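You operate a simulated robot arm through the tools that you are given. There is no shell and no other tool. Be economical: measure what you need, move in short steps, check, and stop when the job is done.

You run a simulated two-armed robot. Do the job below in one go: nothing can be reset, and whatever is moved stays where it is left.

JOB
Put the bronze plate marked "47-2" from the workbench on the white check sheet. Shut the hose drawer. Open the drawer under the turntable, put the green card on the check bench away inside, then shut the turntable. Put the job card marked "47-3" from the top of the yellow cart on the green mat and the job card marked "21-1" on the packing bench. Do these in any order. Set down upright: green card, job card.

Only the result counts: the job must be done as asked and must still hold three seconds after the hand-in. Knocking over, shifting, dropping, spilling or breaking anything else fails it. Flat cloth is picked up by pressing the open fingertips on it (5 to 10 N) and closing them slowly along it; thin cloth reads only 2 to 8 mm in the jaws.

ROBOT AND FRAMES
Two 7-joint arms with two-finger parallel grippers on one trunk, on a base that drives. Base frame: it is fixed to the floor where the robot stands at the start and does not move with it; the origin is under the middle of the robot, x ahead of it, y to its left, z up. Lengths are in mm, angles in degrees, forces in N, time in s.
The left shoulder is at the start at [50, 187, 1160], the right one opposite. With the tool pointing down near the work surface each hand reaches from about 100 to 660 mm from the robot's upright axis, wherever it stands, measured 20 degrees to its own side. Places, roughly: bronze plate [500, 0, 750]; check sheet [500, 0, 750]; drawer [-3300, -3100, 700]; drawer under the turntable [-3200, -3100, 700]; green card [-1000, -2000, 750]; green mat [-1100, -8300, 900]; hose drawer [1000, -900, 600]; job card [0, -8250, 750]; packing bench [-1500, -8400, 800]. Payload 3.43 kg a hand.
The tool frame of a hand sits at the grasp point between the pads (the TCP): z along the fingers, y along the line on which they close. The tips reach 30 mm beyond it. Largest opening 94 mm; finger width 28, thickness 10; the body of the gripper, 50 by 96 mm, starts 55 mm behind the TCP.
Orientation is that of the tool frame in the base frame, as a unit quaternion [w, x, y, z]. With the fingers straight down and closing along the base's y, the tool's x points along the base's -x, its y along +y and its z along -z.

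CONTROLS
- The arms move only by the tool apply_moves. It takes "left_plan", "right_plan" or both (then of equal length, played together; a hand with none holds still); each is a list of rows, each a list of 7 numbers: the turn, a rotation vector about the tool's x, y, z in units of 6 degrees (1.0 is 6 degrees), then the shift along the tool's x, y, z in units of 40 mm (1.0 is 40 mm), then the gripper command, from -1 (shut) to 1 (fully open), values between in proportion. In form: [[ax, ay, az, dx, dy, dz, gripper], ...]. A call has 1 to 8 rows; each row shifts and turns the commanded pose from where the row before left it, along the tool's axes as they then stand. A call with a number of a shift or a turn outside -1 to 1 is refused whole. A row lasts 0.2 s, in which the tool goes at most 50 mm and 8.6 degrees; a call with a longer step from one row to the next is refused whole, and so is a gripper value outside its range. Where a pose cannot be reached the arm comes as near as it can. A force on the tool above 40 N (or 10 N above the force at the start of the call, whichever is more), or a blocked arm, ends the call early, and 0.2 s more pass. The fingers move at their own pace (about 153 mm/s each) and stop on an object; they squeeze with about 29 N. The grip force told is the motor's: it shows also when the fingers shut on nothing. Time passes only in rows, and 0.2 s behind the last, so rows that do not move let the fingers close. It gives the time, the measured TCP pose, the force on the tool (base axes), the opening and the grip force at its end, in the units of the frame above (readings bear some noise), with the torque about the TCP (base axes, N m) and any sound that the robot's microphone picked up.
- Cameras (640 x 400 px; columns grow to the right, rows downward): "scene" is now at [143.5, -33.6, 1320.5]; the picture's right is [-0.17, -0.99, 0.00], its down [-0.64, 0.11, -0.76] and it looks along [0.75, -0.13, -0.65] (base axes); focal length 267 px, centre (320, 200). "left" rides on the left gripper at [76, -14, -102] in its tool frame; the picture's right is [0.18, 0.98, 0.00], its down [-0.75, 0.14, -0.64] and it looks along [-0.63, 0.12, 0.77] (tool axes); focal length 243 px, centre (320, 200). "right" rides on the right gripper at [76, 14, -103] in its tool frame; the picture's right is [-0.18, 0.98, 0.00], its down [-0.75, -0.14, -0.64] and it looks along [-0.63, -0.12, 0.77] (tool axes); focal length 243 px, centre (320, 200). There is no depth. A picture from a camera that has moved, and an enlarged one, comes with that camera's place and axes in the base frame and with its lens. The place of the scene camera against the robot may be out by one fixed shift of up to 25 mm in any direction.
- get_image(camera): a new picture of that camera. No time passes.
- raise_lower(by): slides the trunk up (or, below 0, down) by that many mm; the arms and the scene camera ride with it, the base frame stays. It gives what a move gives, with no picture.
- roll_base(legs): drives the robot by 1 to 6 legs, each [ahead, left, turn to the left] in mm, mm and degrees, along the robot's own axes; the way and the turn of a leg run together, so that a leg with both is an arc; at most 1500 mm and 180 degrees a leg. The arms and the cameras ride along, it lands a little off, and it stops where it bumps. It gives what a move gives.
- aim_head(pan, tilt): turns the head with the scene camera to pan (to the left, within 80 degrees either way) and tilt (down, from -29 to 69), counted from straight ahead of the robot. It gives what a move gives.
- enlarge(camera, box): a new picture of the part [left, top, right, bottom] of that camera's present view, enlarged. No time passes.
- job_done(): hands the job in; it is judged then, once.

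Work in short steps. Places have to be worked out from the pictures, the camera data and where the tool is seen: move nearer, look again, correct. Check each grasp and each placing, and mend what went wrong. You have 175 turns and 156 pictures in all, those below and enlarged ones among them. Open the grippers and draw the arms clear of the work before you hand the job in, unless the task says otherwise; then end with one line.

The tools are called after "Request:" as name(argument=value, ...) on one line, values as JSON. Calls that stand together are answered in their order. apply_moves: Moves the arms, as the interface text tells. Its arguments: {"type":"object","properties":{"left_plan":{"type":"array","items":{"type":"array","items":{"type":"number"}}},"right_plan":{"type":"array","items":{"type":"array","items":{"type":"number"}}}},"required":[]} The other tools are called the same way: raise_lower (by) slides the trunk up or down; roll_base (legs) drives the base; aim_head (pan, tilt) turns the head that bears the scene camera; get_image (camera) takes a picture; enlarge (camera, box) takes an enlarged picture of a part of a camera's view; job_done () hands the job in.

At the start:

```text
t: 0.0
left_tcp_pos: [401.3, 46.1, 1083.4]
left_tool_rot: [0.0, 0.0, 1.0, -0.001]
left_contact_force: [-0.7, -1.5, 0.0]
left_ft_torque: [0.02, 0.01, -0.01]
left_gripper_width: 93.9
left_gripper_force: 0.0
right_tcp_pos: [328.7, -232.1, 1098.2]
right_tool_rot: [0.0, 0.0, 1.0, 0.001]
right_contact_force: [0.0, -0.9, 0.3]
right_ft_torque: [-0.02, 0.01, 0.01]
right_gripper_width: 94.0
right_gripper_force: 0.1
trunk travel left (down, up): [-375.0, 57.0]
robot x, y, heading: [-2.8, -0.6, -0.1]
head pan, tilt: [-9.9, 40.8]
```

scene: 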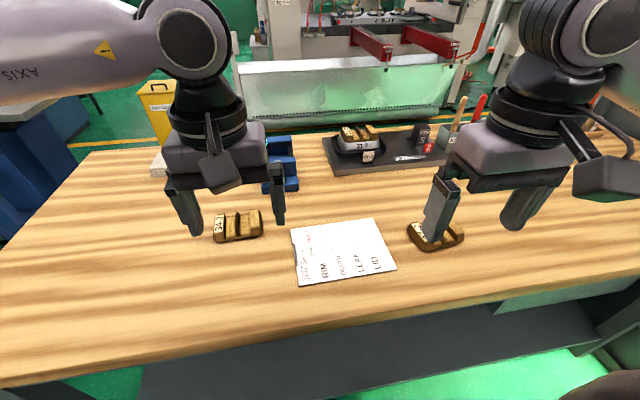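
right: 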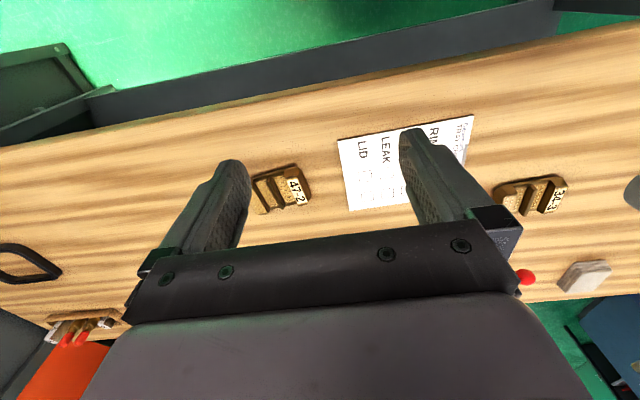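
left: 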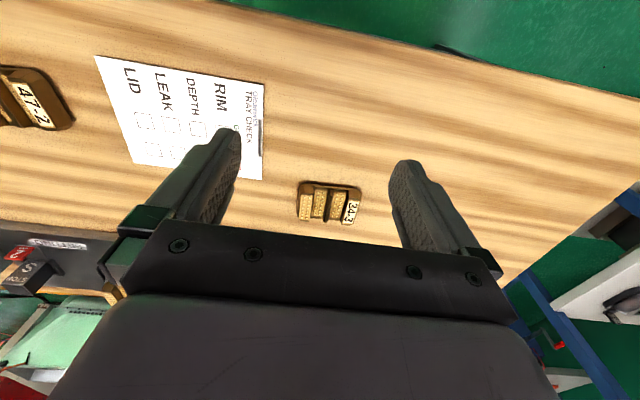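

The right-hand and left-hand views triangulate the 47-2 plate to about (508, -338, 835). I'll enlarge the view to see its shape.

Request:
enlarge(camera="right", box=[220, 100, 500, 275])

Request:
enlarge(camera="scene", box=[200, 80, 520, 280])

```text
2.29 times, centred on (360, 188) of right
camera zoom: at [252.9, -218.6, 1201.3], right [0.18, 0.98, 0.0], down [0.75, -0.14, 0.64], along [0.63, -0.12, -0.77], focal length 555 px, centre (229, 229)
```

zoom: 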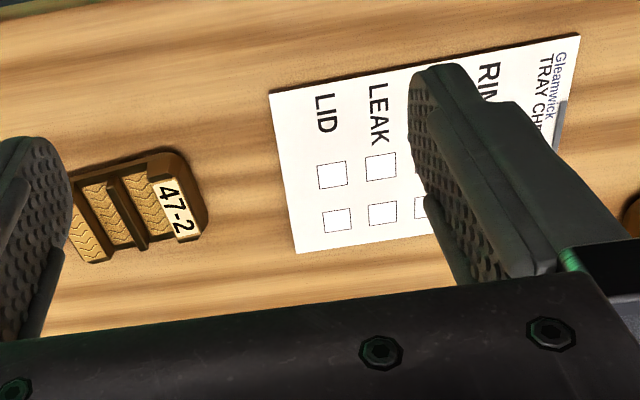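

```text
2.00 times, centred on (360, 180) of scene
camera zoom: at [143.5, -33.6, 1320.5], right [-0.17, -0.99, 0.0], down [-0.64, 0.11, -0.76], along [0.75, -0.13, -0.65], focal length 535 px, centre (240, 240)
```

zoom: 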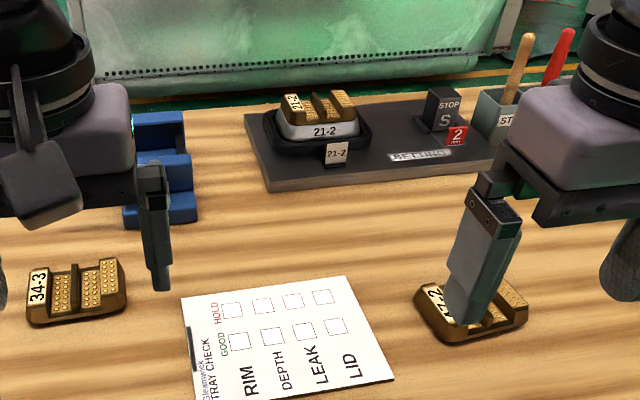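

The plate has a central fin running roughly along x, and its long axis is along y. I'll move the right hand above it for a closer look.

Request:
apply_moves(right_plan=[[0, 0, 0, -0.6, -0.44, 0.55, 1], [0, 0, 0, -0.6, -0.44, 0.55, 1], [0, 0, 0, -0.6, -0.44, 0.55, 1], [0, 0, 0, -0.6, -0.44, 0.55, 1], [0, 0, 0, -0.6, -0.44, 0.55, 1], [0, 0, 0, -0.6, -0.44, 0.55, 1]])

Request:
get_image(camera="right")

```text
t: 1.4
left_tcp_pos: [400.5, 46.5, 1084.0]
left_tool_rot: [0.0, -0.001, 1.0, 0.0]
left_contact_force: [1.0, -0.1, 0.3]
left_ft_torque: [0.01, 0.0, 0.01]
left_gripper_width: 93.9
left_gripper_force: 0.0
right_tcp_pos: [473.5, -336.4, 966.2]
right_tool_rot: [0.001, 0.0, 1.0, 0.002]
right_contact_force: [-0.5, 1.2, 0.2]
right_ft_torque: [-0.04, 0.01, -0.02]
right_gripper_width: 94.3
right_gripper_force: 0.1
trunk travel left (down, up): [-375.0, 57.0]
robot x, y, heading: [-2.8, 1.5, 0.1]
head pan, tilt: [-9.9, 40.8]
```

```text
150 pictures are left
camera right: at [395.4, -322.7, 1068.0], right [0.18, 0.98, 0.0], down [0.75, -0.14, 0.64], along [0.63, -0.12, -0.77], focal length 243 px, centre (320, 200)
```

right: 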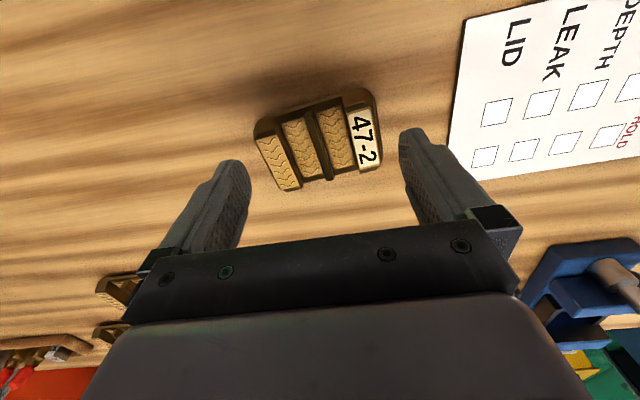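

The plate sits near (502, -345), about 75 mm along x and 115 mm along y. I'll zoom in on its profile.

Request:
enlarge(camera="right", box=[235, 80, 415, 200])

Request:
enlarge(camera="scene", box=[200, 190, 280, 250])

```text
3.33 times, centred on (325, 140) of right
camera zoom: at [395.4, -322.7, 1068.0], right [0.18, 0.98, 0.0], down [0.75, -0.14, 0.64], along [0.63, -0.12, -0.77], focal length 809 px, centre (303, 400)
```

zoom: 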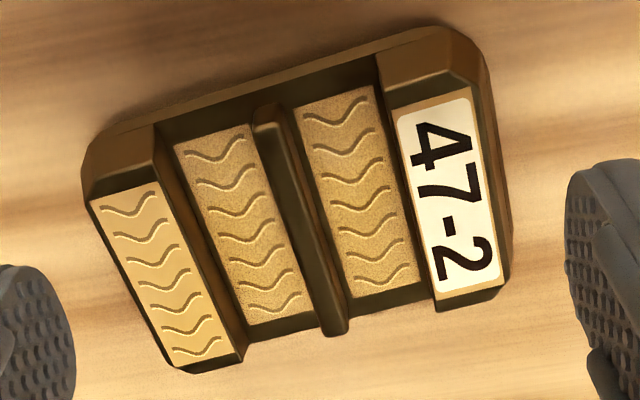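

```text
6.67 times, centred on (240, 220) of scene
camera zoom: at [143.9, -33.8, 1320.5], right [-0.17, -0.99, 0.0], down [-0.64, 0.11, -0.76], along [0.75, -0.13, -0.65], focal length 1782 px, centre (853, 67)
```

zoom: 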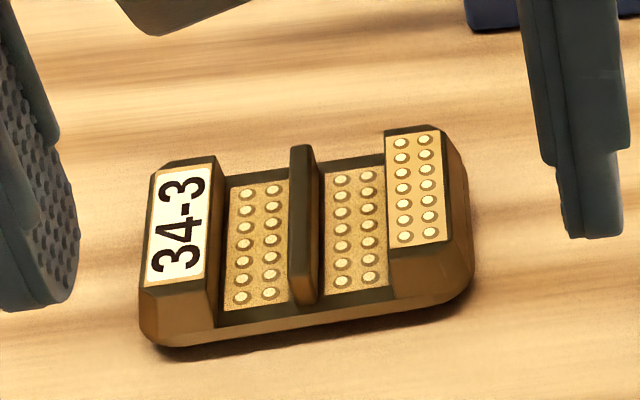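

The plate has a central fin with a well on each side, so I'll grip it by the fin with about 33 mm of opening. The table top triangulates to z≈850 and the fin centre to about (494, -341), with a yaw of about +5°. I'll line up above it.

Request:
apply_moves(right_plan=[[0, 0, 0, -0.525, -0.115, 0, -0.3], [0, 0, -0.85, 0, 0, 0.6, -0.3], [0, 0, 0, 0, 0, 0.4, -0.3]])

Request:
get_image(camera="right")

Request:
enlarge(camera="scene", box=[360, 140, 520, 260])

```text
t: 2.2
left_tcp_pos: [400.7, 47.2, 1085.6]
left_tool_rot: [-0.001, -0.001, 1.0, 0.0]
left_contact_force: [-0.2, 0.6, 0.6]
left_ft_torque: [0.01, -0.01, 0.01]
left_gripper_width: 93.8
left_gripper_force: 0.0
right_tcp_pos: [495.0, -342.7, 925.3]
right_tool_rot: [0.0, -0.045, 0.999, 0.001]
right_contact_force: [-0.8, 0.5, 0.0]
right_ft_torque: [0.0, 0.0, 0.01]
right_gripper_width: 32.9
right_gripper_force: 0.0
trunk travel left (down, up): [-375.0, 57.0]
robot x, y, heading: [0.6, 0.9, -0.0]
head pan, tilt: [-9.9, 40.8]
```

```text
147 pictures are left
camera right: at [416.2, -335.3, 1027.7], right [0.09, 1.0, 0.0], down [0.76, -0.07, 0.64], along [0.64, -0.06, -0.77], focal length 243 px, centre (320, 200)
```

right: 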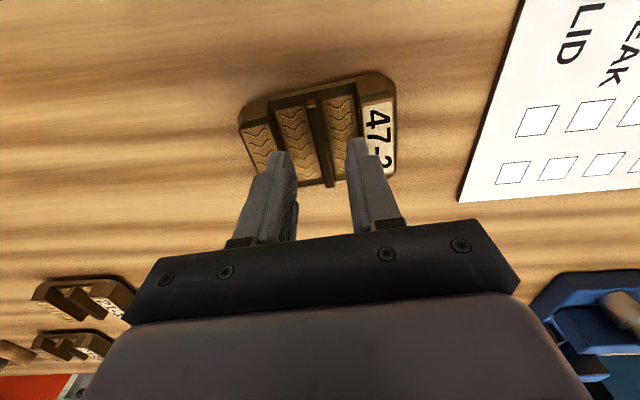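

```text
3.33 times, centred on (440, 200) of scene
camera zoom: at [143.6, -33.7, 1320.5], right [-0.17, -0.99, 0.0], down [-0.64, 0.11, -0.76], along [0.75, -0.13, -0.65], focal length 891 px, centre (-80, 200)
```

zoom: 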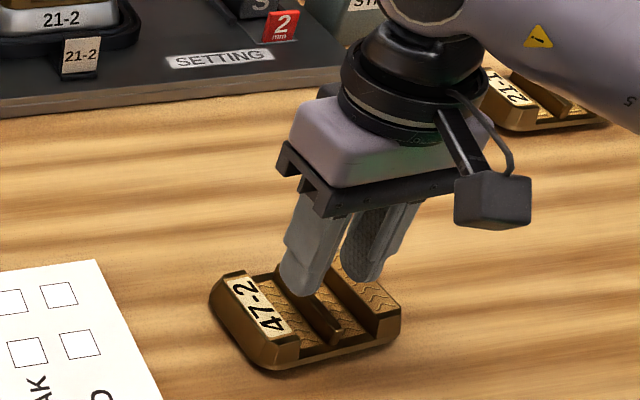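

The fingers straddle the fin and the yaw matches. I'll descend 28 mm, then close.

Request:
apply_moves(right_plan=[[0, 0, 0, 0.08, 0, 0.35, -0.3], [0, 0, 0, 0, 0, 0.35, -0.3], [0, 0, 0, 0, 0, 0, -1], [0, 0, 0, 0, 0, 0, -1], [0, 0, 0, 0, 0, 0, -1]])

Request:
get_image(camera="right")

```text
t: 3.4
left_tcp_pos: [400.6, 47.1, 1086.0]
left_tool_rot: [0.001, 0.0, 1.0, 0.0]
left_contact_force: [-0.5, -0.7, 1.3]
left_ft_torque: [0.0, -0.01, 0.03]
left_gripper_width: 93.8
left_gripper_force: 0.2
right_tcp_pos: [491.9, -342.4, 898.7]
right_tool_rot: [0.001, -0.045, 0.999, 0.001]
right_contact_force: [-0.8, 1.0, 0.5]
right_ft_torque: [-0.02, 0.09, 0.05]
right_gripper_width: 7.8
right_gripper_force: 28.5
trunk travel left (down, up): [-375.0, 57.0]
robot x, y, heading: [0.1, -1.9, 0.0]
head pan, tilt: [-9.9, 40.8]
```

```text
145 pictures are left
camera right: at [414.0, -335.8, 1000.7], right [0.1, 1.0, 0.0], down [0.76, -0.08, 0.64], along [0.64, -0.06, -0.77], focal length 243 px, centre (320, 200)
```

right: 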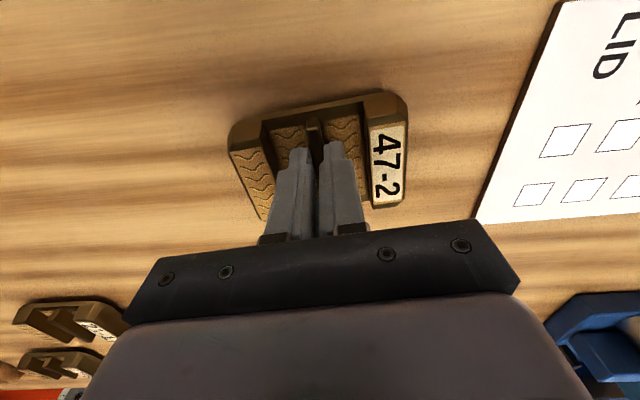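

The grip holds at 7.8 mm on the fin. The sheet spans about x 425–575, y -224 to -26, so its centre is (500, -125). I'll lift, carry the plate there, and move the left hand out of the way.

Request:
apply_moves(right_plan=[[0, 0, 0, 0, 0, -0.6, -1], [0, 0, 0, 0, 0, -0.6, -1], [0, 0, 0, -0.1, 0.9, 0, -1], [0, 0, 0, -0.1, 0.9, 0, -1], [0, 0, 0, -0.1, 0.9, 0, -1], [0, 0, 0, -0.1, 0.9, 0, -1], [0, 0, 0, -0.1, 0.9, 0, -1], [0, 0, 0, -0.11, 0.89, 0, -1]], left_plan=[[0, 0, 0, 0, 0.6, 0, 1], [0, 0, 0, 0, 0.6, 0, 1], [0, 0, 0, 0, 0.6, 0, 1], [0, 0, 0, 0, 0.6, 0, 1], [0, 0, 0, 0, 0.6, 0, 1], [0, 0, 0, 0, 0, 0, 1], [0, 0, 0, 0, 0, 0, 1], [0, 0, 0, 0, 0, 0, 1]])

Request:
get_image(camera="right")

Request:
get_image(camera="scene")

```text
t: 5.2
left_tcp_pos: [400.9, 166.4, 1084.1]
left_tool_rot: [0.0, -0.001, 1.0, -0.001]
left_contact_force: [0.5, -0.5, -0.2]
left_ft_torque: [-0.01, -0.01, 0.03]
left_gripper_width: 93.9
left_gripper_force: 0.0
right_tcp_pos: [497.4, -127.1, 947.6]
right_tool_rot: [0.001, -0.045, 0.999, 0.001]
right_contact_force: [-0.1, -0.2, -4.8]
right_ft_torque: [-0.05, 0.06, -0.01]
right_gripper_width: 7.8
right_gripper_force: 28.9
trunk travel left (down, up): [-375.0, 57.0]
robot x, y, heading: [-1.6, -0.7, -0.0]
head pan, tilt: [-9.9, 40.8]
```

```text
144 pictures are left
camera right: at [419.6, -119.2, 1049.7], right [0.1, 1.0, 0.0], down [0.76, -0.07, 0.64], along [0.64, -0.06, -0.77], focal length 243 px, centre (320, 200)
```

right: 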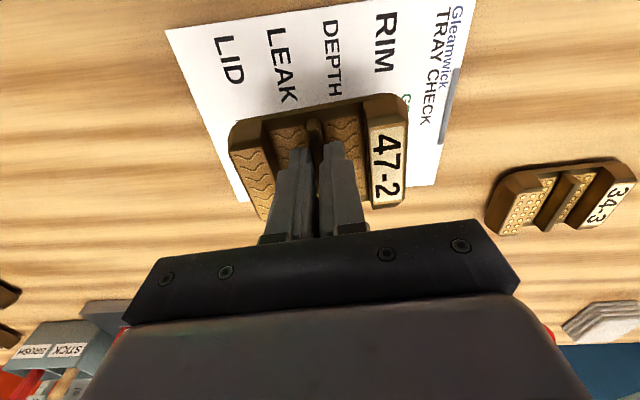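

```text
143 pictures are left
camera scene: at [144.0, -33.2, 1320.5], right [-0.17, -0.99, 0.0], down [-0.64, 0.11, -0.76], along [0.75, -0.13, -0.65], focal length 267 px, centre (320, 200)
```

scene: 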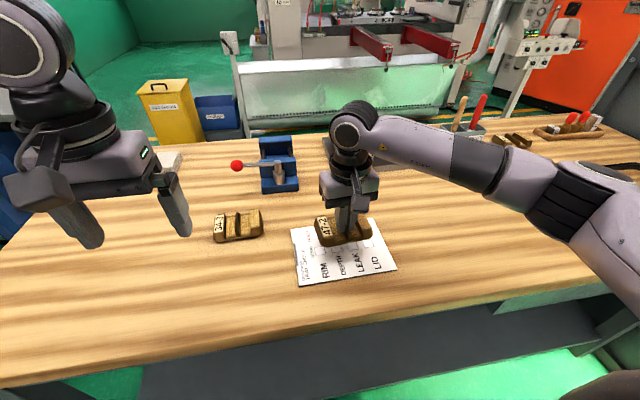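

The plate is over the sheet centre (502, -122). I'll lower it and release.

Request:
apply_moves(right_plan=[[0, 0, 0, -0.1, 0.05, 0.5, -1], [0, 0, 0, 0, 0, 0.4, -1], [0, 0, 0, 0, 0, 0.27, -1], [0, 0, 0, 0, 0, 0.05, -1], [0, 0, 0, 0, 0, 0, -0.4], [0, 0, 0, 0, 0, 0, -0.4]])

Request:
get_image(camera="right")

```text
t: 6.6
left_tcp_pos: [400.9, 166.1, 1085.0]
left_tool_rot: [0.0, -0.001, 1.0, -0.001]
left_contact_force: [0.0, -0.5, 1.1]
left_ft_torque: [-0.01, -0.03, 0.01]
left_gripper_width: 94.2
left_gripper_force: 0.0
right_tcp_pos: [499.8, -123.0, 897.9]
right_tool_rot: [0.001, -0.045, 0.999, 0.001]
right_contact_force: [-0.4, 0.6, 1.6]
right_ft_torque: [0.02, -0.03, -0.01]
right_gripper_width: 27.4
right_gripper_force: 0.0
trunk travel left (down, up): [-375.0, 57.0]
robot x, y, heading: [-1.8, 3.5, -0.1]
head pan, tilt: [-9.9, 40.8]
```

```text
142 pictures are left
camera right: at [422.3, -116.1, 1000.3], right [0.1, 1.0, 0.0], down [0.76, -0.07, 0.64], along [0.64, -0.06, -0.77], focal length 243 px, centre (320, 200)
```

right: 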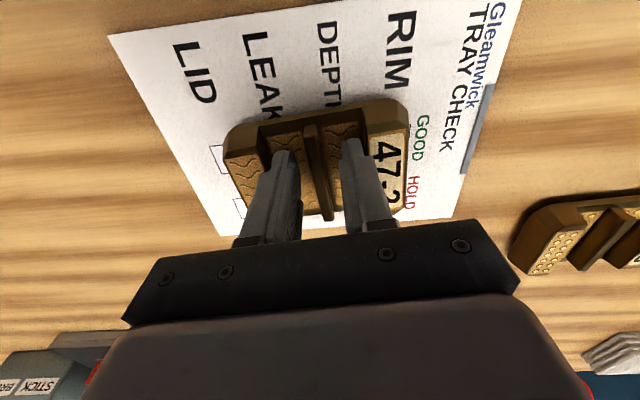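

The plate rests on the sheet. I'll raise the hand clear, draw it back, and turn the head right to look for the hose drawer.

Request:
apply_moves(right_plan=[[0, 0, 0, 0, 0, -0.9, -0.4], [0, 0, 0, 0, 0, -1, -0.4], [0, 0, 0, 0, 0, -1, -0.4], [0, 0, 0, 0, 0, -1, -0.4], [0, 0, 0.85, 0.9, -0.6, 0, -0.4], [0, 0, 0, 0.9, -0.6, 0, -0.4], [0, 0, 0, 0.9, -0.6, 0, -0.4], [0, 0, 0, 0.9, -0.6, 0, -0.4]], left_plan=[[0, 0, 0, 0, 0, 0, 0], [0, 0, 0, 0, 0, 0, 0], [0, 0, 0, 0, 0, 0, 0], [0, 0, 0, 0, 0, 0, 0], [0, 0, 0, 0.9, 0, 0, 0], [0, 0, 0, 0.9, 0, 0, 0], [0, 0, 0, 0.9, 0, 0, 0], [0, 0, 0, 0, 0, 0, 0]])

Request:
aim_head(pan=-50, tilt=25)

Request:
get_image(camera="scene")

```text
t: 8.4
left_tcp_pos: [291.8, 167.0, 1085.2]
left_tool_rot: [0.0, -0.001, 1.0, 0.0]
left_contact_force: [0.6, 0.7, -0.1]
left_ft_torque: [0.01, 0.03, 0.02]
left_gripper_width: 46.8
left_gripper_force: 0.1
right_tcp_pos: [355.8, -226.6, 1055.3]
right_tool_rot: [0.001, 0.0, 1.0, 0.001]
right_contact_force: [0.4, -0.3, 0.4]
right_ft_torque: [0.0, 0.01, 0.02]
right_gripper_width: 28.3
right_gripper_force: 0.1
trunk travel left (down, up): [-375.0, 57.0]
robot x, y, heading: [2.4, -1.3, 0.0]
head pan, tilt: [-9.9, 40.8]
```

```text
t: 9.5
left_tcp_pos: [291.9, 166.5, 1085.0]
left_tool_rot: [0.0, 0.0, 1.0, 0.0]
left_contact_force: [0.4, 0.0, 0.0]
left_ft_torque: [-0.01, 0.02, -0.03]
left_gripper_width: 46.9
left_gripper_force: 0.0
right_tcp_pos: [356.6, -225.2, 1054.0]
right_tool_rot: [0.001, 0.0, 1.0, 0.002]
right_contact_force: [-0.5, 0.5, -1.0]
right_ft_torque: [-0.02, -0.06, -0.01]
right_gripper_width: 28.2
right_gripper_force: 0.0
trunk travel left (down, up): [-375.0, 57.0]
robot x, y, heading: [0.1, -1.5, 0.0]
head pan, tilt: [-50.0, 25.0]
```

```text
141 pictures are left
camera scene: at [119.6, -89.6, 1345.0], right [-0.77, -0.64, 0.0], down [-0.27, 0.32, -0.91], along [0.58, -0.69, -0.42], focal length 267 px, centre (320, 200)
```

scene: 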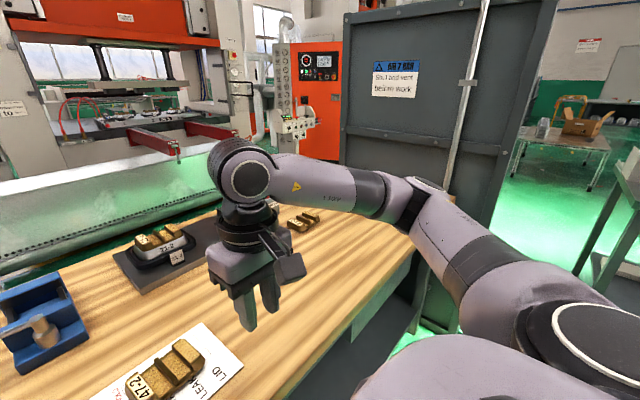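

The arm blocks the view, so I'll tilt and pan to see the bench front and the area to the right.

Request:
aim_head(pan=-35, tilt=50)

Request:
get_image(camera="scene")

Request:
get_image(camera="right")

```text
t: 10.4
left_tcp_pos: [292.5, 165.6, 1085.7]
left_tool_rot: [0.0, -0.001, 1.0, 0.0]
left_contact_force: [0.4, -0.4, -0.4]
left_ft_torque: [-0.02, -0.02, 0.03]
left_gripper_width: 46.9
left_gripper_force: 0.1
right_tcp_pos: [357.3, -223.5, 1055.2]
right_tool_rot: [0.001, 0.0, 1.0, 0.002]
right_contact_force: [-0.7, 0.4, -0.2]
right_ft_torque: [0.04, -0.02, -0.02]
right_gripper_width: 28.0
right_gripper_force: 0.0
trunk travel left (down, up): [-375.0, 57.0]
robot x, y, heading: [-3.0, 0.6, -0.0]
head pan, tilt: [-35.0, 50.0]
```

```text
140 pictures are left
camera scene: at [123.4, -63.3, 1307.6], right [-0.57, -0.82, 0.0], down [-0.63, 0.44, -0.64], along [0.53, -0.37, -0.77], focal length 267 px, centre (320, 200)
```

scene: 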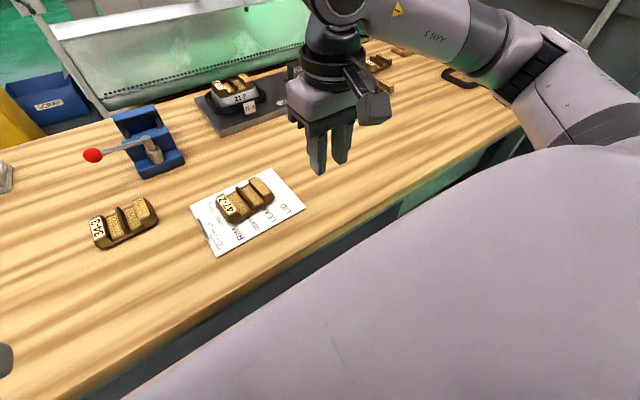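

```text
139 pictures are left
camera right: at [280.3, -210.6, 1157.1], right [0.18, 0.98, 0.0], down [0.75, -0.14, 0.64], along [0.63, -0.12, -0.77], focal length 243 px, centre (320, 200)
```

right: 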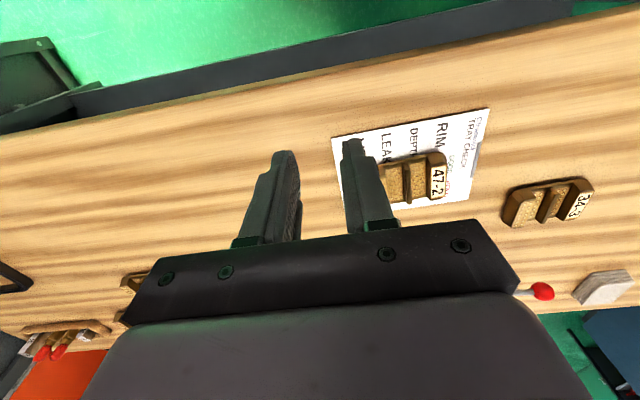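

The right-hand view shows a dark tray protruding from the bench front around (300, -760, 650), probably the open hose drawer. I'll back off and look at it.

Request:
roll_base(legs=[[-450, 0, 0]])

Request:
aim_head(pan=-40, tilt=35)

Request:
get_image(camera="scene")

```text
t: 13.1
left_tcp_pos: [-158.2, 165.1, 1086.0]
left_tool_rot: [-0.001, 0.007, 1.0, -0.001]
left_contact_force: [-0.2, 0.6, 0.7]
left_ft_torque: [-0.01, 0.0, -0.01]
left_gripper_width: 46.9
left_gripper_force: 0.0
right_tcp_pos: [-99.9, -227.0, 1054.7]
right_tool_rot: [0.001, 0.008, 1.0, 0.002]
right_contact_force: [0.0, 0.0, -0.1]
right_ft_torque: [0.0, -0.01, 0.02]
right_gripper_width: 28.2
right_gripper_force: 0.0
trunk travel left (down, up): [-375.0, 57.0]
robot x, y, heading: [-454.9, 7.3, -0.9]
head pan, tilt: [-35.0, 50.0]
```

```text
t: 13.9
left_tcp_pos: [-158.9, 165.9, 1085.6]
left_tool_rot: [0.0, 0.007, 1.0, 0.001]
left_contact_force: [-0.1, 0.0, 0.9]
left_ft_torque: [0.02, 0.0, -0.02]
left_gripper_width: 47.1
left_gripper_force: 0.1
right_tcp_pos: [-100.1, -226.1, 1054.4]
right_tool_rot: [0.001, 0.006, 1.0, 0.001]
right_contact_force: [0.2, -0.4, 0.7]
right_ft_torque: [0.0, -0.01, -0.01]
right_gripper_width: 28.2
right_gripper_force: 0.0
trunk travel left (down, up): [-375.0, 57.0]
robot x, y, heading: [-459.9, 4.1, -1.0]
head pan, tilt: [-40.0, 35.0]
```

```text
138 pictures are left
camera scene: at [-327.0, -74.1, 1329.2], right [-0.65, -0.76, 0.0], down [-0.43, 0.38, -0.82], along [0.62, -0.54, -0.57], focal length 267 px, centre (320, 200)
```

scene: 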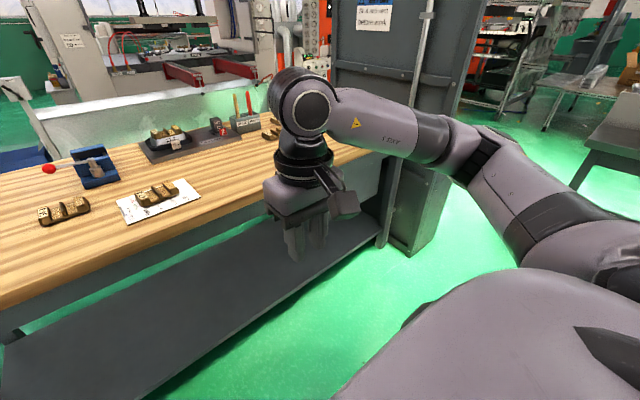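

The bench only has a lower shelf and no drawer there. I'll drive right past the bench end and look ahead.

Request:
roll_base(legs=[[0, -900, 0]])

Request:
aim_head(pan=0, tilt=30)

Request:
get_image(camera="scene")

```text
t: 22.2
left_tcp_pos: [-177.2, -744.9, 1084.4]
left_tool_rot: [0.0, 0.016, 1.0, 0.0]
left_contact_force: [0.5, 0.3, -0.9]
left_ft_torque: [0.0, 0.0, 0.03]
left_gripper_width: 46.9
left_gripper_force: 0.0
right_tcp_pos: [-127.2, -1138.3, 1055.8]
right_tool_rot: [0.0, 0.017, 1.0, 0.001]
right_contact_force: [0.4, -0.3, 0.3]
right_ft_torque: [-0.02, 0.0, 0.01]
right_gripper_width: 28.4
right_gripper_force: 0.0
trunk travel left (down, up): [-375.0, 57.0]
robot x, y, heading: [-474.2, -899.9, -2.1]
head pan, tilt: [-40.0, 35.0]
```

```text
t: 23.2
left_tcp_pos: [-178.8, -743.8, 1084.6]
left_tool_rot: [0.001, 0.016, 1.0, -0.001]
left_contact_force: [0.5, 0.0, 0.1]
left_ft_torque: [0.0, 0.02, -0.04]
left_gripper_width: 46.8
left_gripper_force: 0.1
right_tcp_pos: [-126.6, -1139.2, 1054.8]
right_tool_rot: [0.0, 0.017, 1.0, 0.002]
right_contact_force: [0.6, 1.0, -0.8]
right_ft_torque: [-0.02, -0.05, -0.01]
right_gripper_width: 28.2
right_gripper_force: 0.0
trunk travel left (down, up): [-375.0, 57.0]
robot x, y, heading: [-476.4, -901.8, -2.1]
head pan, tilt: [0.0, 30.0]
```

```text
137 pictures are left
camera scene: at [-325.2, -925.0, 1337.0], right [-0.03, -1.0, 0.0], down [-0.5, 0.02, -0.87], along [0.87, -0.03, -0.5], focal length 267 px, centre (320, 200)
```

scene: 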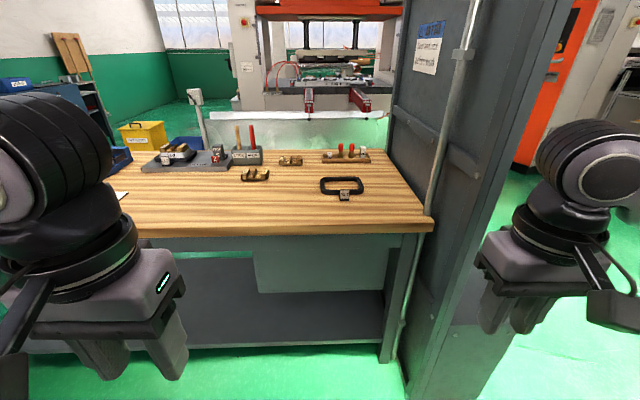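

A grey box hangs under the right part of the bench top. I'll zoom in on it.

Request:
enlarge(camera="scene", box=[200, 140, 480, 315])

Request:
enlarge(camera="scene", box=[380, 0, 640, 200])

```text
2.29 times, centred on (340, 228) of scene
camera zoom: at [-325.2, -925.0, 1337.0], right [-0.03, -1.0, 0.0], down [-0.5, 0.02, -0.87], along [0.87, -0.03, -0.5], focal length 611 px, centre (274, 137)
```

zoom: 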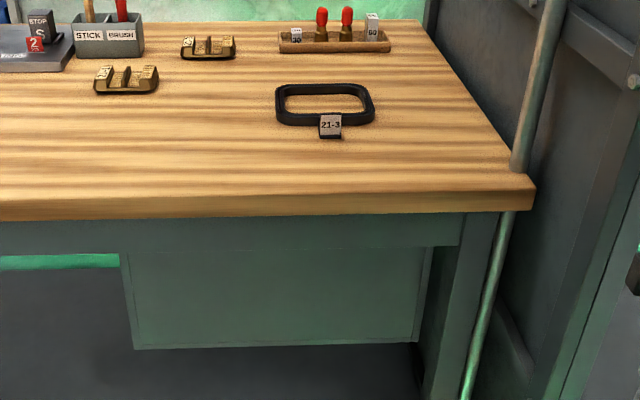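

```text
2.00 times, centred on (510, 100) of scene
camera zoom: at [-325.2, -925.0, 1337.0], right [-0.03, -1.0, 0.0], down [-0.5, 0.02, -0.87], along [0.87, -0.03, -0.5], focal length 535 px, centre (-60, 400)
```

zoom: 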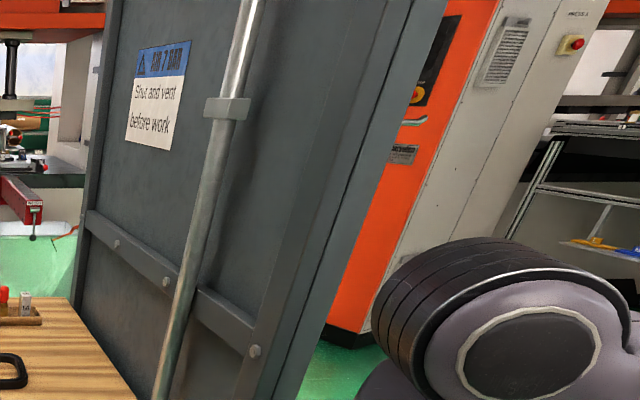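

The box's blank back faces us, so the hose drawer likely opens on the far side of the bench. I'll look right before driving around.

Request:
aim_head(pan=-60, tilt=25)

Request:
get_image(camera="scene")

Request:
aim_head(pan=-80, tilt=45)

Request:
get_image(camera="scene")

```text
t: 24.5
left_tcp_pos: [-177.9, -744.7, 1084.3]
left_tool_rot: [0.001, 0.015, 1.0, 0.0]
left_contact_force: [0.8, 0.3, 0.0]
left_ft_torque: [-0.01, 0.0, -0.01]
left_gripper_width: 47.0
left_gripper_force: 0.0
right_tcp_pos: [-126.7, -1137.9, 1054.9]
right_tool_rot: [0.001, 0.017, 1.0, 0.002]
right_contact_force: [0.0, 0.2, -0.3]
right_ft_torque: [-0.02, 0.0, 0.02]
right_gripper_width: 28.2
right_gripper_force: 0.1
trunk travel left (down, up): [-375.0, 57.0]
robot x, y, heading: [-476.3, -900.8, -2.0]
head pan, tilt: [-60.0, 25.0]
```

```text
134 pictures are left
camera scene: at [-372.2, -1003.2, 1345.0], right [-0.88, -0.47, 0.0], down [-0.2, 0.37, -0.91], along [0.43, -0.8, -0.42], focal length 267 px, centre (320, 200)
```

scene: 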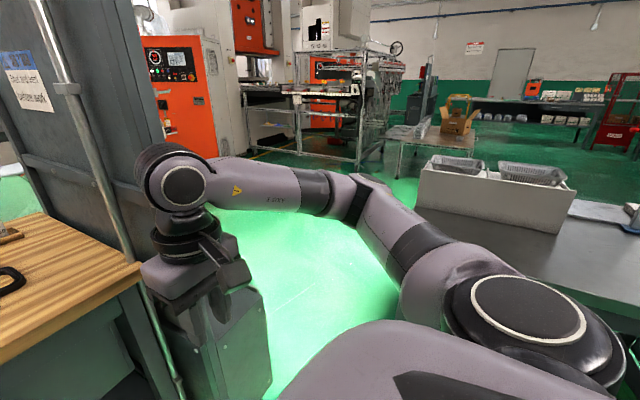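

```text
t: 25.4
left_tcp_pos: [-177.6, -744.7, 1084.9]
left_tool_rot: [0.0, 0.016, 1.0, 0.0]
left_contact_force: [0.4, 0.2, 0.0]
left_ft_torque: [-0.02, -0.01, -0.01]
left_gripper_width: 46.9
left_gripper_force: 0.1
right_tcp_pos: [-126.2, -1137.3, 1053.9]
right_tool_rot: [0.001, 0.017, 1.0, 0.002]
right_contact_force: [0.5, -0.4, 0.5]
right_ft_torque: [-0.02, 0.01, 0.01]
right_gripper_width: 28.2
right_gripper_force: 0.1
trunk travel left (down, up): [-375.0, 57.0]
robot x, y, heading: [-477.1, -903.5, -1.9]
head pan, tilt: [-80.0, 45.0]
```

```text
133 pictures are left
camera scene: at [-404.1, -1002.5, 1314.5], right [-0.99, -0.14, 0.0], down [-0.1, 0.7, -0.71], along [0.1, -0.7, -0.71], focal length 267 px, centre (320, 200)
```

scene: 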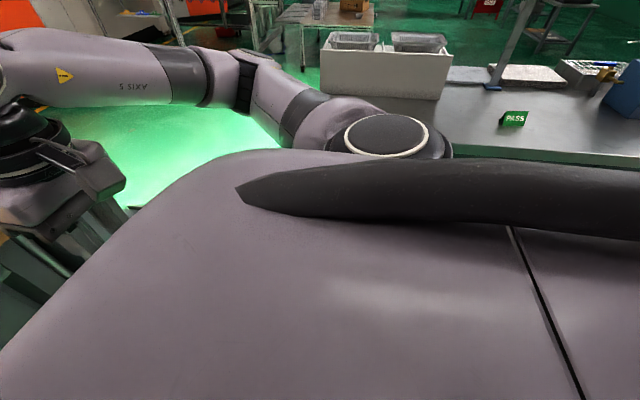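

The green PASS card stands on the check bench near (-934, -1912), and the corridor ahead-right looks open. I'll drive around the right side of the grey screen and look.

Request:
roll_base(legs=[[250, -250, 0], [200, -550, 2]])

Request:
aim_head(pan=20, tilt=25)

Request:
get_image(camera="scene")

```text
t: 31.0
left_tcp_pos: [155.0, -1293.9, 1084.8]
left_tool_rot: [0.0, 0.0, 1.0, 0.009]
left_contact_force: [-2.8, 3.9, -1.0]
left_ft_torque: [-0.46, -0.15, 0.21]
left_gripper_width: 46.9
left_gripper_force: 0.2
right_tcp_pos: [214.0, -1692.7, 1054.8]
right_tool_rot: [0.0, 0.01, 1.0, 0.001]
right_contact_force: [-0.2, 0.7, -0.2]
right_ft_torque: [-0.03, -0.03, 0.0]
right_gripper_width: 28.1
right_gripper_force: 0.0
trunk travel left (down, up): [-375.0, 57.0]
robot x, y, heading: [-137.6, -1461.5, -1.2]
head pan, tilt: [-80.0, 45.0]
stopped in leg 2: the force on the tool passed its limit at 94 N (the readings are from after the stop); the commanded pose is now the measured one
```

```text
t: 32.7
left_tcp_pos: [156.7, -1292.7, 1085.0]
left_tool_rot: [0.0, 0.001, 1.0, 0.008]
left_contact_force: [-2.7, 7.6, -1.1]
left_ft_torque: [-0.76, -0.23, 0.29]
left_gripper_width: 47.0
left_gripper_force: 0.0
right_tcp_pos: [215.3, -1691.4, 1055.6]
right_tool_rot: [-0.001, 0.01, 1.0, 0.001]
right_contact_force: [-0.9, 0.9, -0.6]
right_ft_torque: [0.0, 0.03, 0.0]
right_gripper_width: 28.3
right_gripper_force: 0.0
trunk travel left (down, up): [-375.0, 57.0]
robot x, y, heading: [-137.8, -1462.5, -1.4]
head pan, tilt: [20.0, 25.0]
```

```text
132 pictures are left
camera scene: at [8.8, -1450.1, 1345.0], right [0.32, -0.95, 0.0], down [-0.4, -0.14, -0.91], along [0.86, 0.29, -0.42], focal length 267 px, centre (320, 200)
```

scene: 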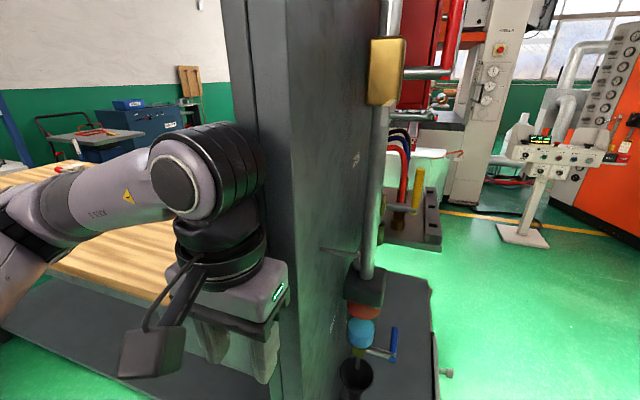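

The left wrist touched the screen panel. I'll back off, move right, then look at the unit with the hoses behind it.

Request:
roll_base(legs=[[-300, 0, 0], [0, -350, 0]])

Request:
get_image(camera="scene")

```text
t: 34.1
left_tcp_pos: [55.4, -1280.2, 1085.5]
left_tool_rot: [0.001, -0.004, 1.0, 0.008]
left_contact_force: [0.9, -1.2, -0.3]
left_ft_torque: [0.0, -0.01, -0.01]
left_gripper_width: 47.0
left_gripper_force: 0.1
right_tcp_pos: [119.2, -1678.6, 1055.5]
right_tool_rot: [0.0, 0.004, 1.0, 0.001]
right_contact_force: [0.9, 0.4, -0.4]
right_ft_torque: [0.0, 0.0, -0.02]
right_gripper_width: 27.9
right_gripper_force: 0.2
trunk travel left (down, up): [-375.0, 57.0]
robot x, y, heading: [-239.1, -1449.6, -0.3]
head pan, tilt: [20.0, 25.0]
stopped in leg 1: the robot was blocked; the commanded pose is now the measured one
```

```text
131 pictures are left
camera scene: at [-90.1, -1438.8, 1345.0], right [0.33, -0.94, 0.0], down [-0.4, -0.14, -0.91], along [0.85, 0.3, -0.42], focal length 267 px, centre (320, 200)
```

scene: 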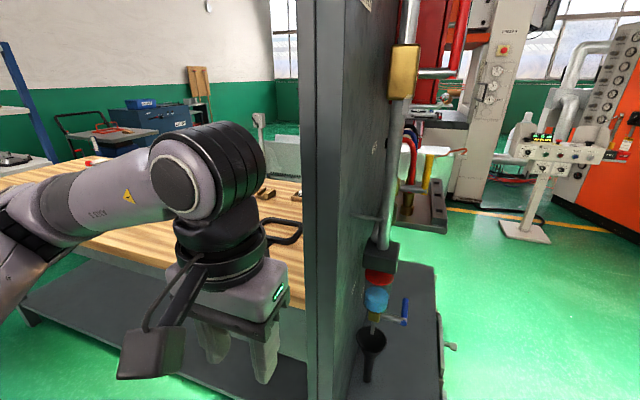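

Blocked from behind, likely by the check bench corner. I'll look at my left arm and elbow to see how to fold it before passing the panel.

Request:
aim_head(pan=65, tilt=50)

Request:
get_image(camera="scene")

Request:
aim_head(pan=-80, tilt=40)

Request:
get_image(camera="scene")

```text
t: 35.2
left_tcp_pos: [54.5, -1279.8, 1085.0]
left_tool_rot: [-0.001, -0.004, 1.0, 0.009]
left_contact_force: [0.0, 0.5, 0.2]
left_ft_torque: [-0.04, 0.01, -0.02]
left_gripper_width: 47.0
left_gripper_force: 0.0
right_tcp_pos: [117.3, -1678.3, 1055.0]
right_tool_rot: [0.001, 0.004, 1.0, 0.001]
right_contact_force: [0.7, -0.2, -1.1]
right_ft_torque: [-0.01, 0.0, -0.04]
right_gripper_width: 28.2
right_gripper_force: 0.1
trunk travel left (down, up): [-375.0, 57.0]
robot x, y, heading: [-238.6, -1448.8, -0.7]
head pan, tilt: [65.0, 50.0]
```

```text
130 pictures are left
camera scene: at [-143.8, -1400.2, 1307.5], right [0.9, -0.43, 0.0], down [-0.33, -0.69, -0.64], along [0.28, 0.58, -0.77], focal length 267 px, centre (320, 200)
```

scene: 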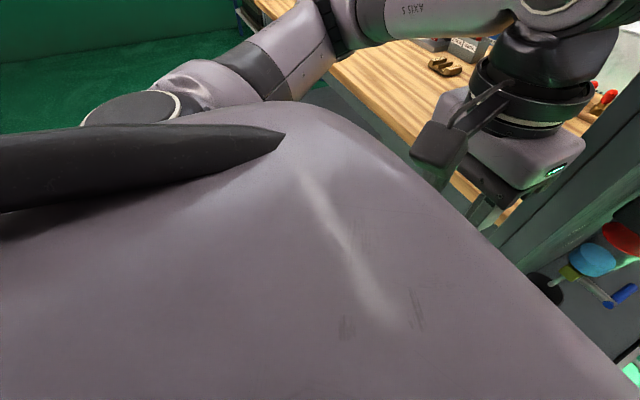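

```text
t: 37.5
left_tcp_pos: [55.6, -1280.5, 1085.6]
left_tool_rot: [0.0, -0.005, 1.0, 0.009]
left_contact_force: [-0.5, -0.2, -0.7]
left_ft_torque: [-0.04, 0.0, 0.0]
left_gripper_width: 46.9
left_gripper_force: 0.0
right_tcp_pos: [117.5, -1678.9, 1054.5]
right_tool_rot: [-0.001, 0.004, 1.0, 0.0]
right_contact_force: [0.1, -0.2, -0.8]
right_ft_torque: [-0.01, 0.0, -0.03]
right_gripper_width: 28.2
right_gripper_force: 0.0
trunk travel left (down, up): [-375.0, 57.0]
robot x, y, heading: [-240.7, -1450.4, -0.6]
head pan, tilt: [-80.0, 40.0]
```

```text
129 pictures are left
camera scene: at [-162.9, -1553.5, 1321.7], right [-0.99, -0.17, 0.0], down [-0.11, 0.63, -0.77], along [0.13, -0.76, -0.64], focal length 267 px, centre (320, 200)
```

scene: 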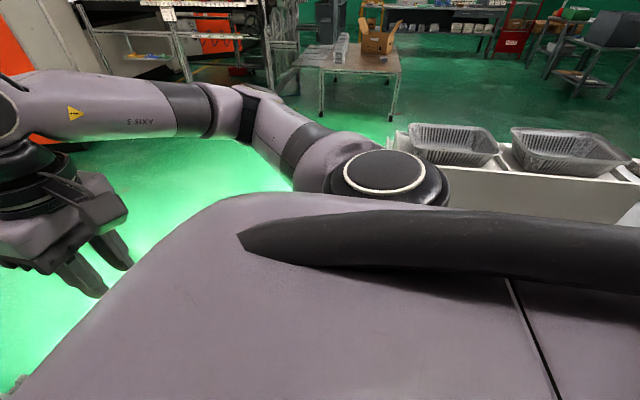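

The gap between panel corner and check bench looks only as wide as the base. I'll go back north, turn to face the check bench and do the green card first, leaving the hose drawer for a different route.

Request:
roll_base(legs=[[0, 500, 0], [-600, 0, 0], [0, 0, -88]])

Request:
aim_head(pan=0, tilt=35)

Request:
get_image(camera="scene")

```text
t: 49.2
left_tcp_pos: [-659.6, -1238.0, 1085.7]
left_tool_rot: [0.007, 0.696, 0.718, 0.007]
left_contact_force: [-0.7, 0.1, -0.1]
left_ft_torque: [0.04, 0.0, 0.02]
left_gripper_width: 47.0
left_gripper_force: 0.0
right_tcp_pos: [-1054.2, -1309.8, 1055.0]
right_tool_rot: [0.001, 0.702, 0.712, 0.001]
right_contact_force: [-1.1, -0.6, -0.1]
right_ft_torque: [0.01, -0.03, 0.04]
right_gripper_width: 28.4
right_gripper_force: 0.0
trunk travel left (down, up): [-375.0, 57.0]
robot x, y, heading: [-838.5, -951.7, -89.0]
head pan, tilt: [-80.0, 40.0]
```

```text
t: 50.7
left_tcp_pos: [-658.5, -1238.4, 1085.6]
left_tool_rot: [0.006, 0.696, 0.718, 0.006]
left_contact_force: [-0.6, -0.6, -0.5]
left_ft_torque: [0.02, 0.02, 0.02]
left_gripper_width: 46.9
left_gripper_force: 0.1
right_tcp_pos: [-1054.8, -1310.2, 1053.6]
right_tool_rot: [0.001, 0.702, 0.713, 0.0]
right_contact_force: [1.3, -0.4, 0.4]
right_ft_torque: [0.0, 0.03, 0.02]
right_gripper_width: 28.4
right_gripper_force: 0.0
trunk travel left (down, up): [-375.0, 57.0]
robot x, y, heading: [-836.4, -947.3, -89.3]
head pan, tilt: [0.0, 35.0]
```

```text
128 pictures are left
camera scene: at [-830.8, -1115.7, 1329.2], right [-1.0, -0.01, 0.0], down [-0.01, 0.57, -0.82], along [0.01, -0.82, -0.57], focal length 267 px, centre (320, 200)
```

scene: 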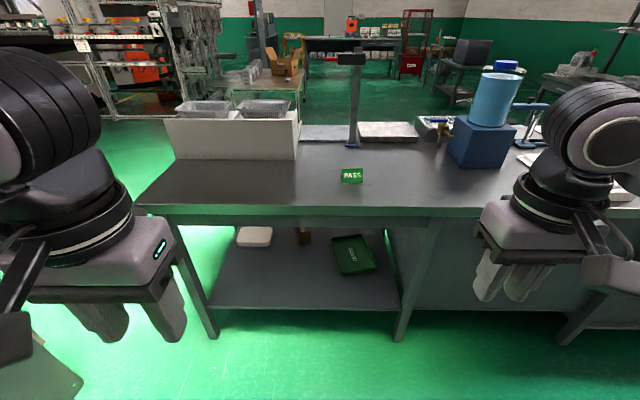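

The card is at about (-930, -1905, 880), standing as a small tent on a bench with its top near z=850. I'll drive closer.

Request:
roll_base(legs=[[450, -20, 0]])

Request:
get_image(camera="right")

Request:
enlarge(camera="scene", box=[240, 120, 480, 270])

```text
t: 53.4
left_tcp_pos: [-671.5, -1688.1, 1085.1]
left_tool_rot: [0.006, 0.695, 0.719, 0.007]
left_contact_force: [0.2, -0.8, -0.1]
left_ft_torque: [0.01, 0.0, 0.01]
left_gripper_width: 46.9
left_gripper_force: 0.0
right_tcp_pos: [-1066.8, -1760.2, 1055.2]
right_tool_rot: [0.001, 0.702, 0.713, 0.001]
right_contact_force: [0.5, -0.1, 0.1]
right_ft_torque: [0.05, 0.01, 0.0]
right_gripper_width: 28.4
right_gripper_force: 0.1
trunk travel left (down, up): [-375.0, 57.0]
robot x, y, heading: [-846.7, -1404.6, -89.3]
head pan, tilt: [0.0, 35.0]
```

```text
127 pictures are left
camera right: at [-1054.1, -1683.5, 1156.6], right [0.99, -0.17, 0.0], down [-0.13, -0.76, 0.64], along [-0.11, -0.63, -0.77], focal length 243 px, centre (320, 200)
```

right: 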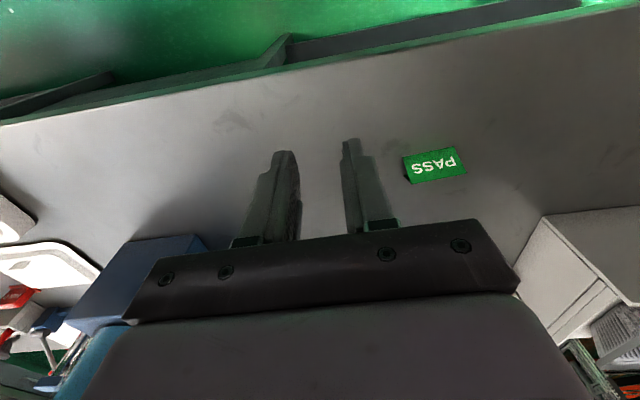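

```text
2.67 times, centred on (360, 195) of scene
camera zoom: at [-843.0, -1565.2, 1329.1], right [-1.0, -0.02, 0.0], down [-0.01, 0.57, -0.82], along [0.01, -0.82, -0.57], focal length 713 px, centre (213, 213)
```

zoom: 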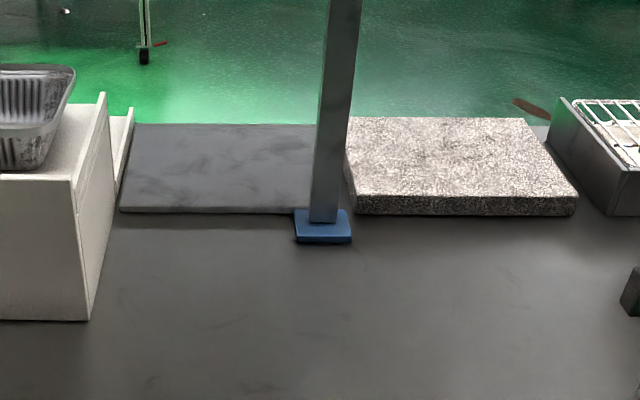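

I need the card's shape, so I'll tilt the head down and zoom.

Request:
aim_head(pan=-10, tilt=52)

Request:
get_image(camera="scene")

Request:
enlarge(camera="right", box=[370, 120, 500, 210])

```text
t: 54.2
left_tcp_pos: [-670.5, -1687.1, 1085.2]
left_tool_rot: [0.007, 0.695, 0.719, 0.006]
left_contact_force: [-0.1, 0.2, 0.3]
left_ft_torque: [-0.01, -0.01, 0.01]
left_gripper_width: 47.1
left_gripper_force: 0.1
right_tcp_pos: [-1066.9, -1758.4, 1053.9]
right_tool_rot: [0.0, 0.701, 0.713, 0.0]
right_contact_force: [-0.3, 0.0, 0.7]
right_ft_torque: [-0.04, -0.02, 0.03]
right_gripper_width: 28.4
right_gripper_force: 0.1
trunk travel left (down, up): [-375.0, 57.0]
robot x, y, heading: [-847.2, -1399.8, -89.0]
head pan, tilt: [-10.0, 52.0]
```

```text
125 pictures are left
camera scene: at [-856.2, -1550.9, 1304.9], right [-0.99, 0.16, 0.0], down [0.12, 0.78, -0.62], along [-0.1, -0.61, -0.79], focal length 267 px, centre (320, 200)
```

scene: 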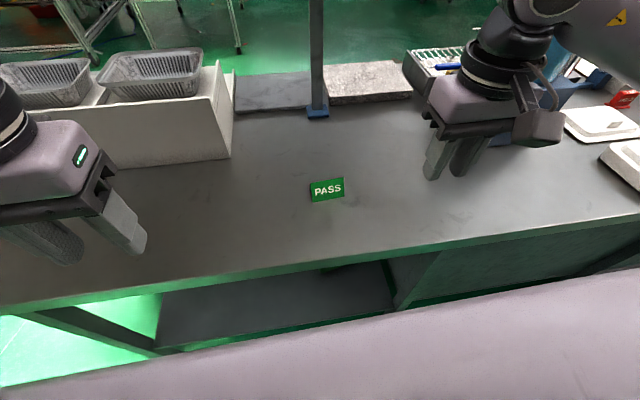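

```text
4.44 times, centred on (435, 165) of right
camera zoom: at [-1054.1, -1683.2, 1156.7], right [0.99, -0.17, 0.0], down [-0.13, -0.76, 0.64], along [-0.11, -0.63, -0.77], focal length 1078 px, centre (-191, 356)
```

zoom: 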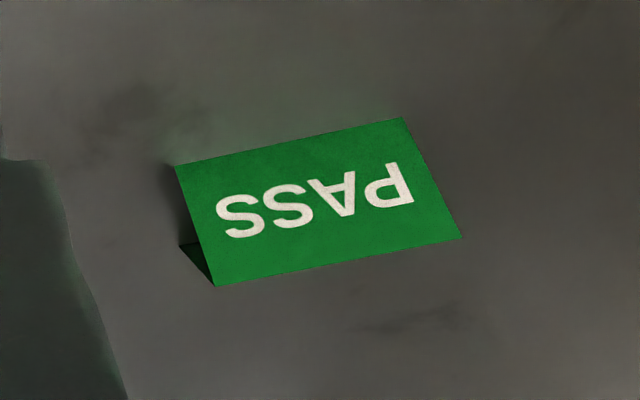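

It is a folded tent: about 70 mm wide along x, 32 mm deep and 45 mm high, with the ridge turned about +5°. I'll grip it by its two ends, moving above it first.

Request:
apply_moves(right_plan=[[0, 0, 0, -0.55, 0.56, 0.39, 1], [0, 0, 0, -0.55, 0.56, 0.39, 1], [0, 0, 0, -0.55, 0.56, 0.39, 1], [0, 0, 0, -0.55, 0.56, 0.39, 1], [0, 0, 0, -0.55, 0.56, 0.39, 1], [0, 0, 0, -0.55, 0.56, 0.39, 1], [0, 0, -0.67, 0, 0, 0, 1]])

Request:
get_image(camera="right")

Request:
enlarge(camera="scene", box=[260, 120, 420, 220])

```text
t: 55.8
left_tcp_pos: [-671.5, -1688.5, 1085.5]
left_tool_rot: [0.005, 0.696, 0.718, 0.007]
left_contact_force: [0.6, 0.6, 0.1]
left_ft_torque: [-0.03, 0.01, 0.0]
left_gripper_width: 46.7
left_gripper_force: 0.2
right_tcp_pos: [-929.5, -1889.5, 959.5]
right_tool_rot: [0.001, 0.676, 0.737, 0.001]
right_contact_force: [0.3, 0.4, 0.5]
right_ft_torque: [-0.02, 0.01, -0.02]
right_gripper_width: 93.9
right_gripper_force: 0.0
trunk travel left (down, up): [-375.0, 57.0]
robot x, y, heading: [-850.0, -1398.8, -89.1]
head pan, tilt: [-10.0, 52.0]
```

```text
123 pictures are left
camera right: at [-922.9, -1812.3, 1061.8], right [1.0, -0.1, 0.0], down [-0.08, -0.76, 0.64], along [-0.06, -0.64, -0.77], focal length 243 px, centre (320, 200)
```

right: 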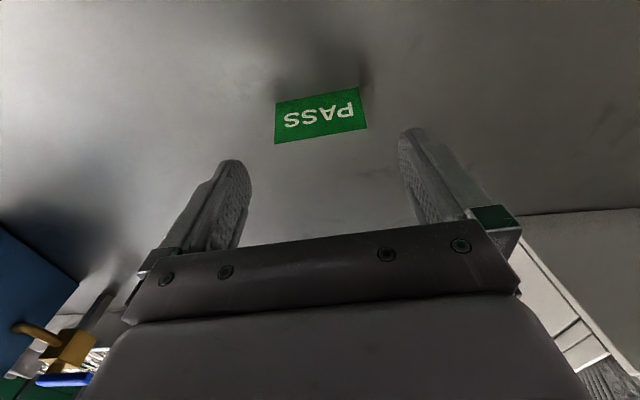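

```text
4.00 times, centred on (340, 170) of scene
camera zoom: at [-856.4, -1550.8, 1304.8], right [-0.99, 0.16, 0.0], down [0.12, 0.78, -0.62], along [-0.1, -0.61, -0.79], focal length 1069 px, centre (240, 320)
```

zoom: 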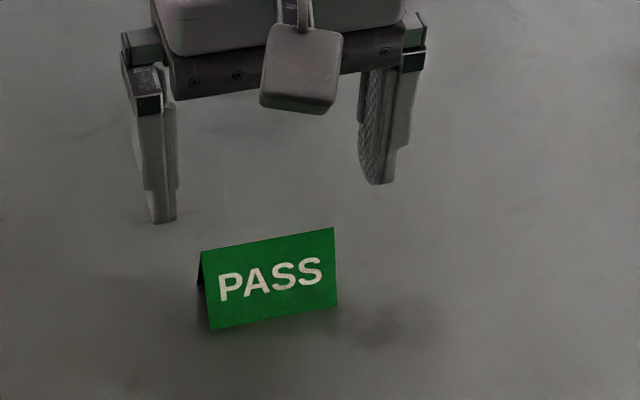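

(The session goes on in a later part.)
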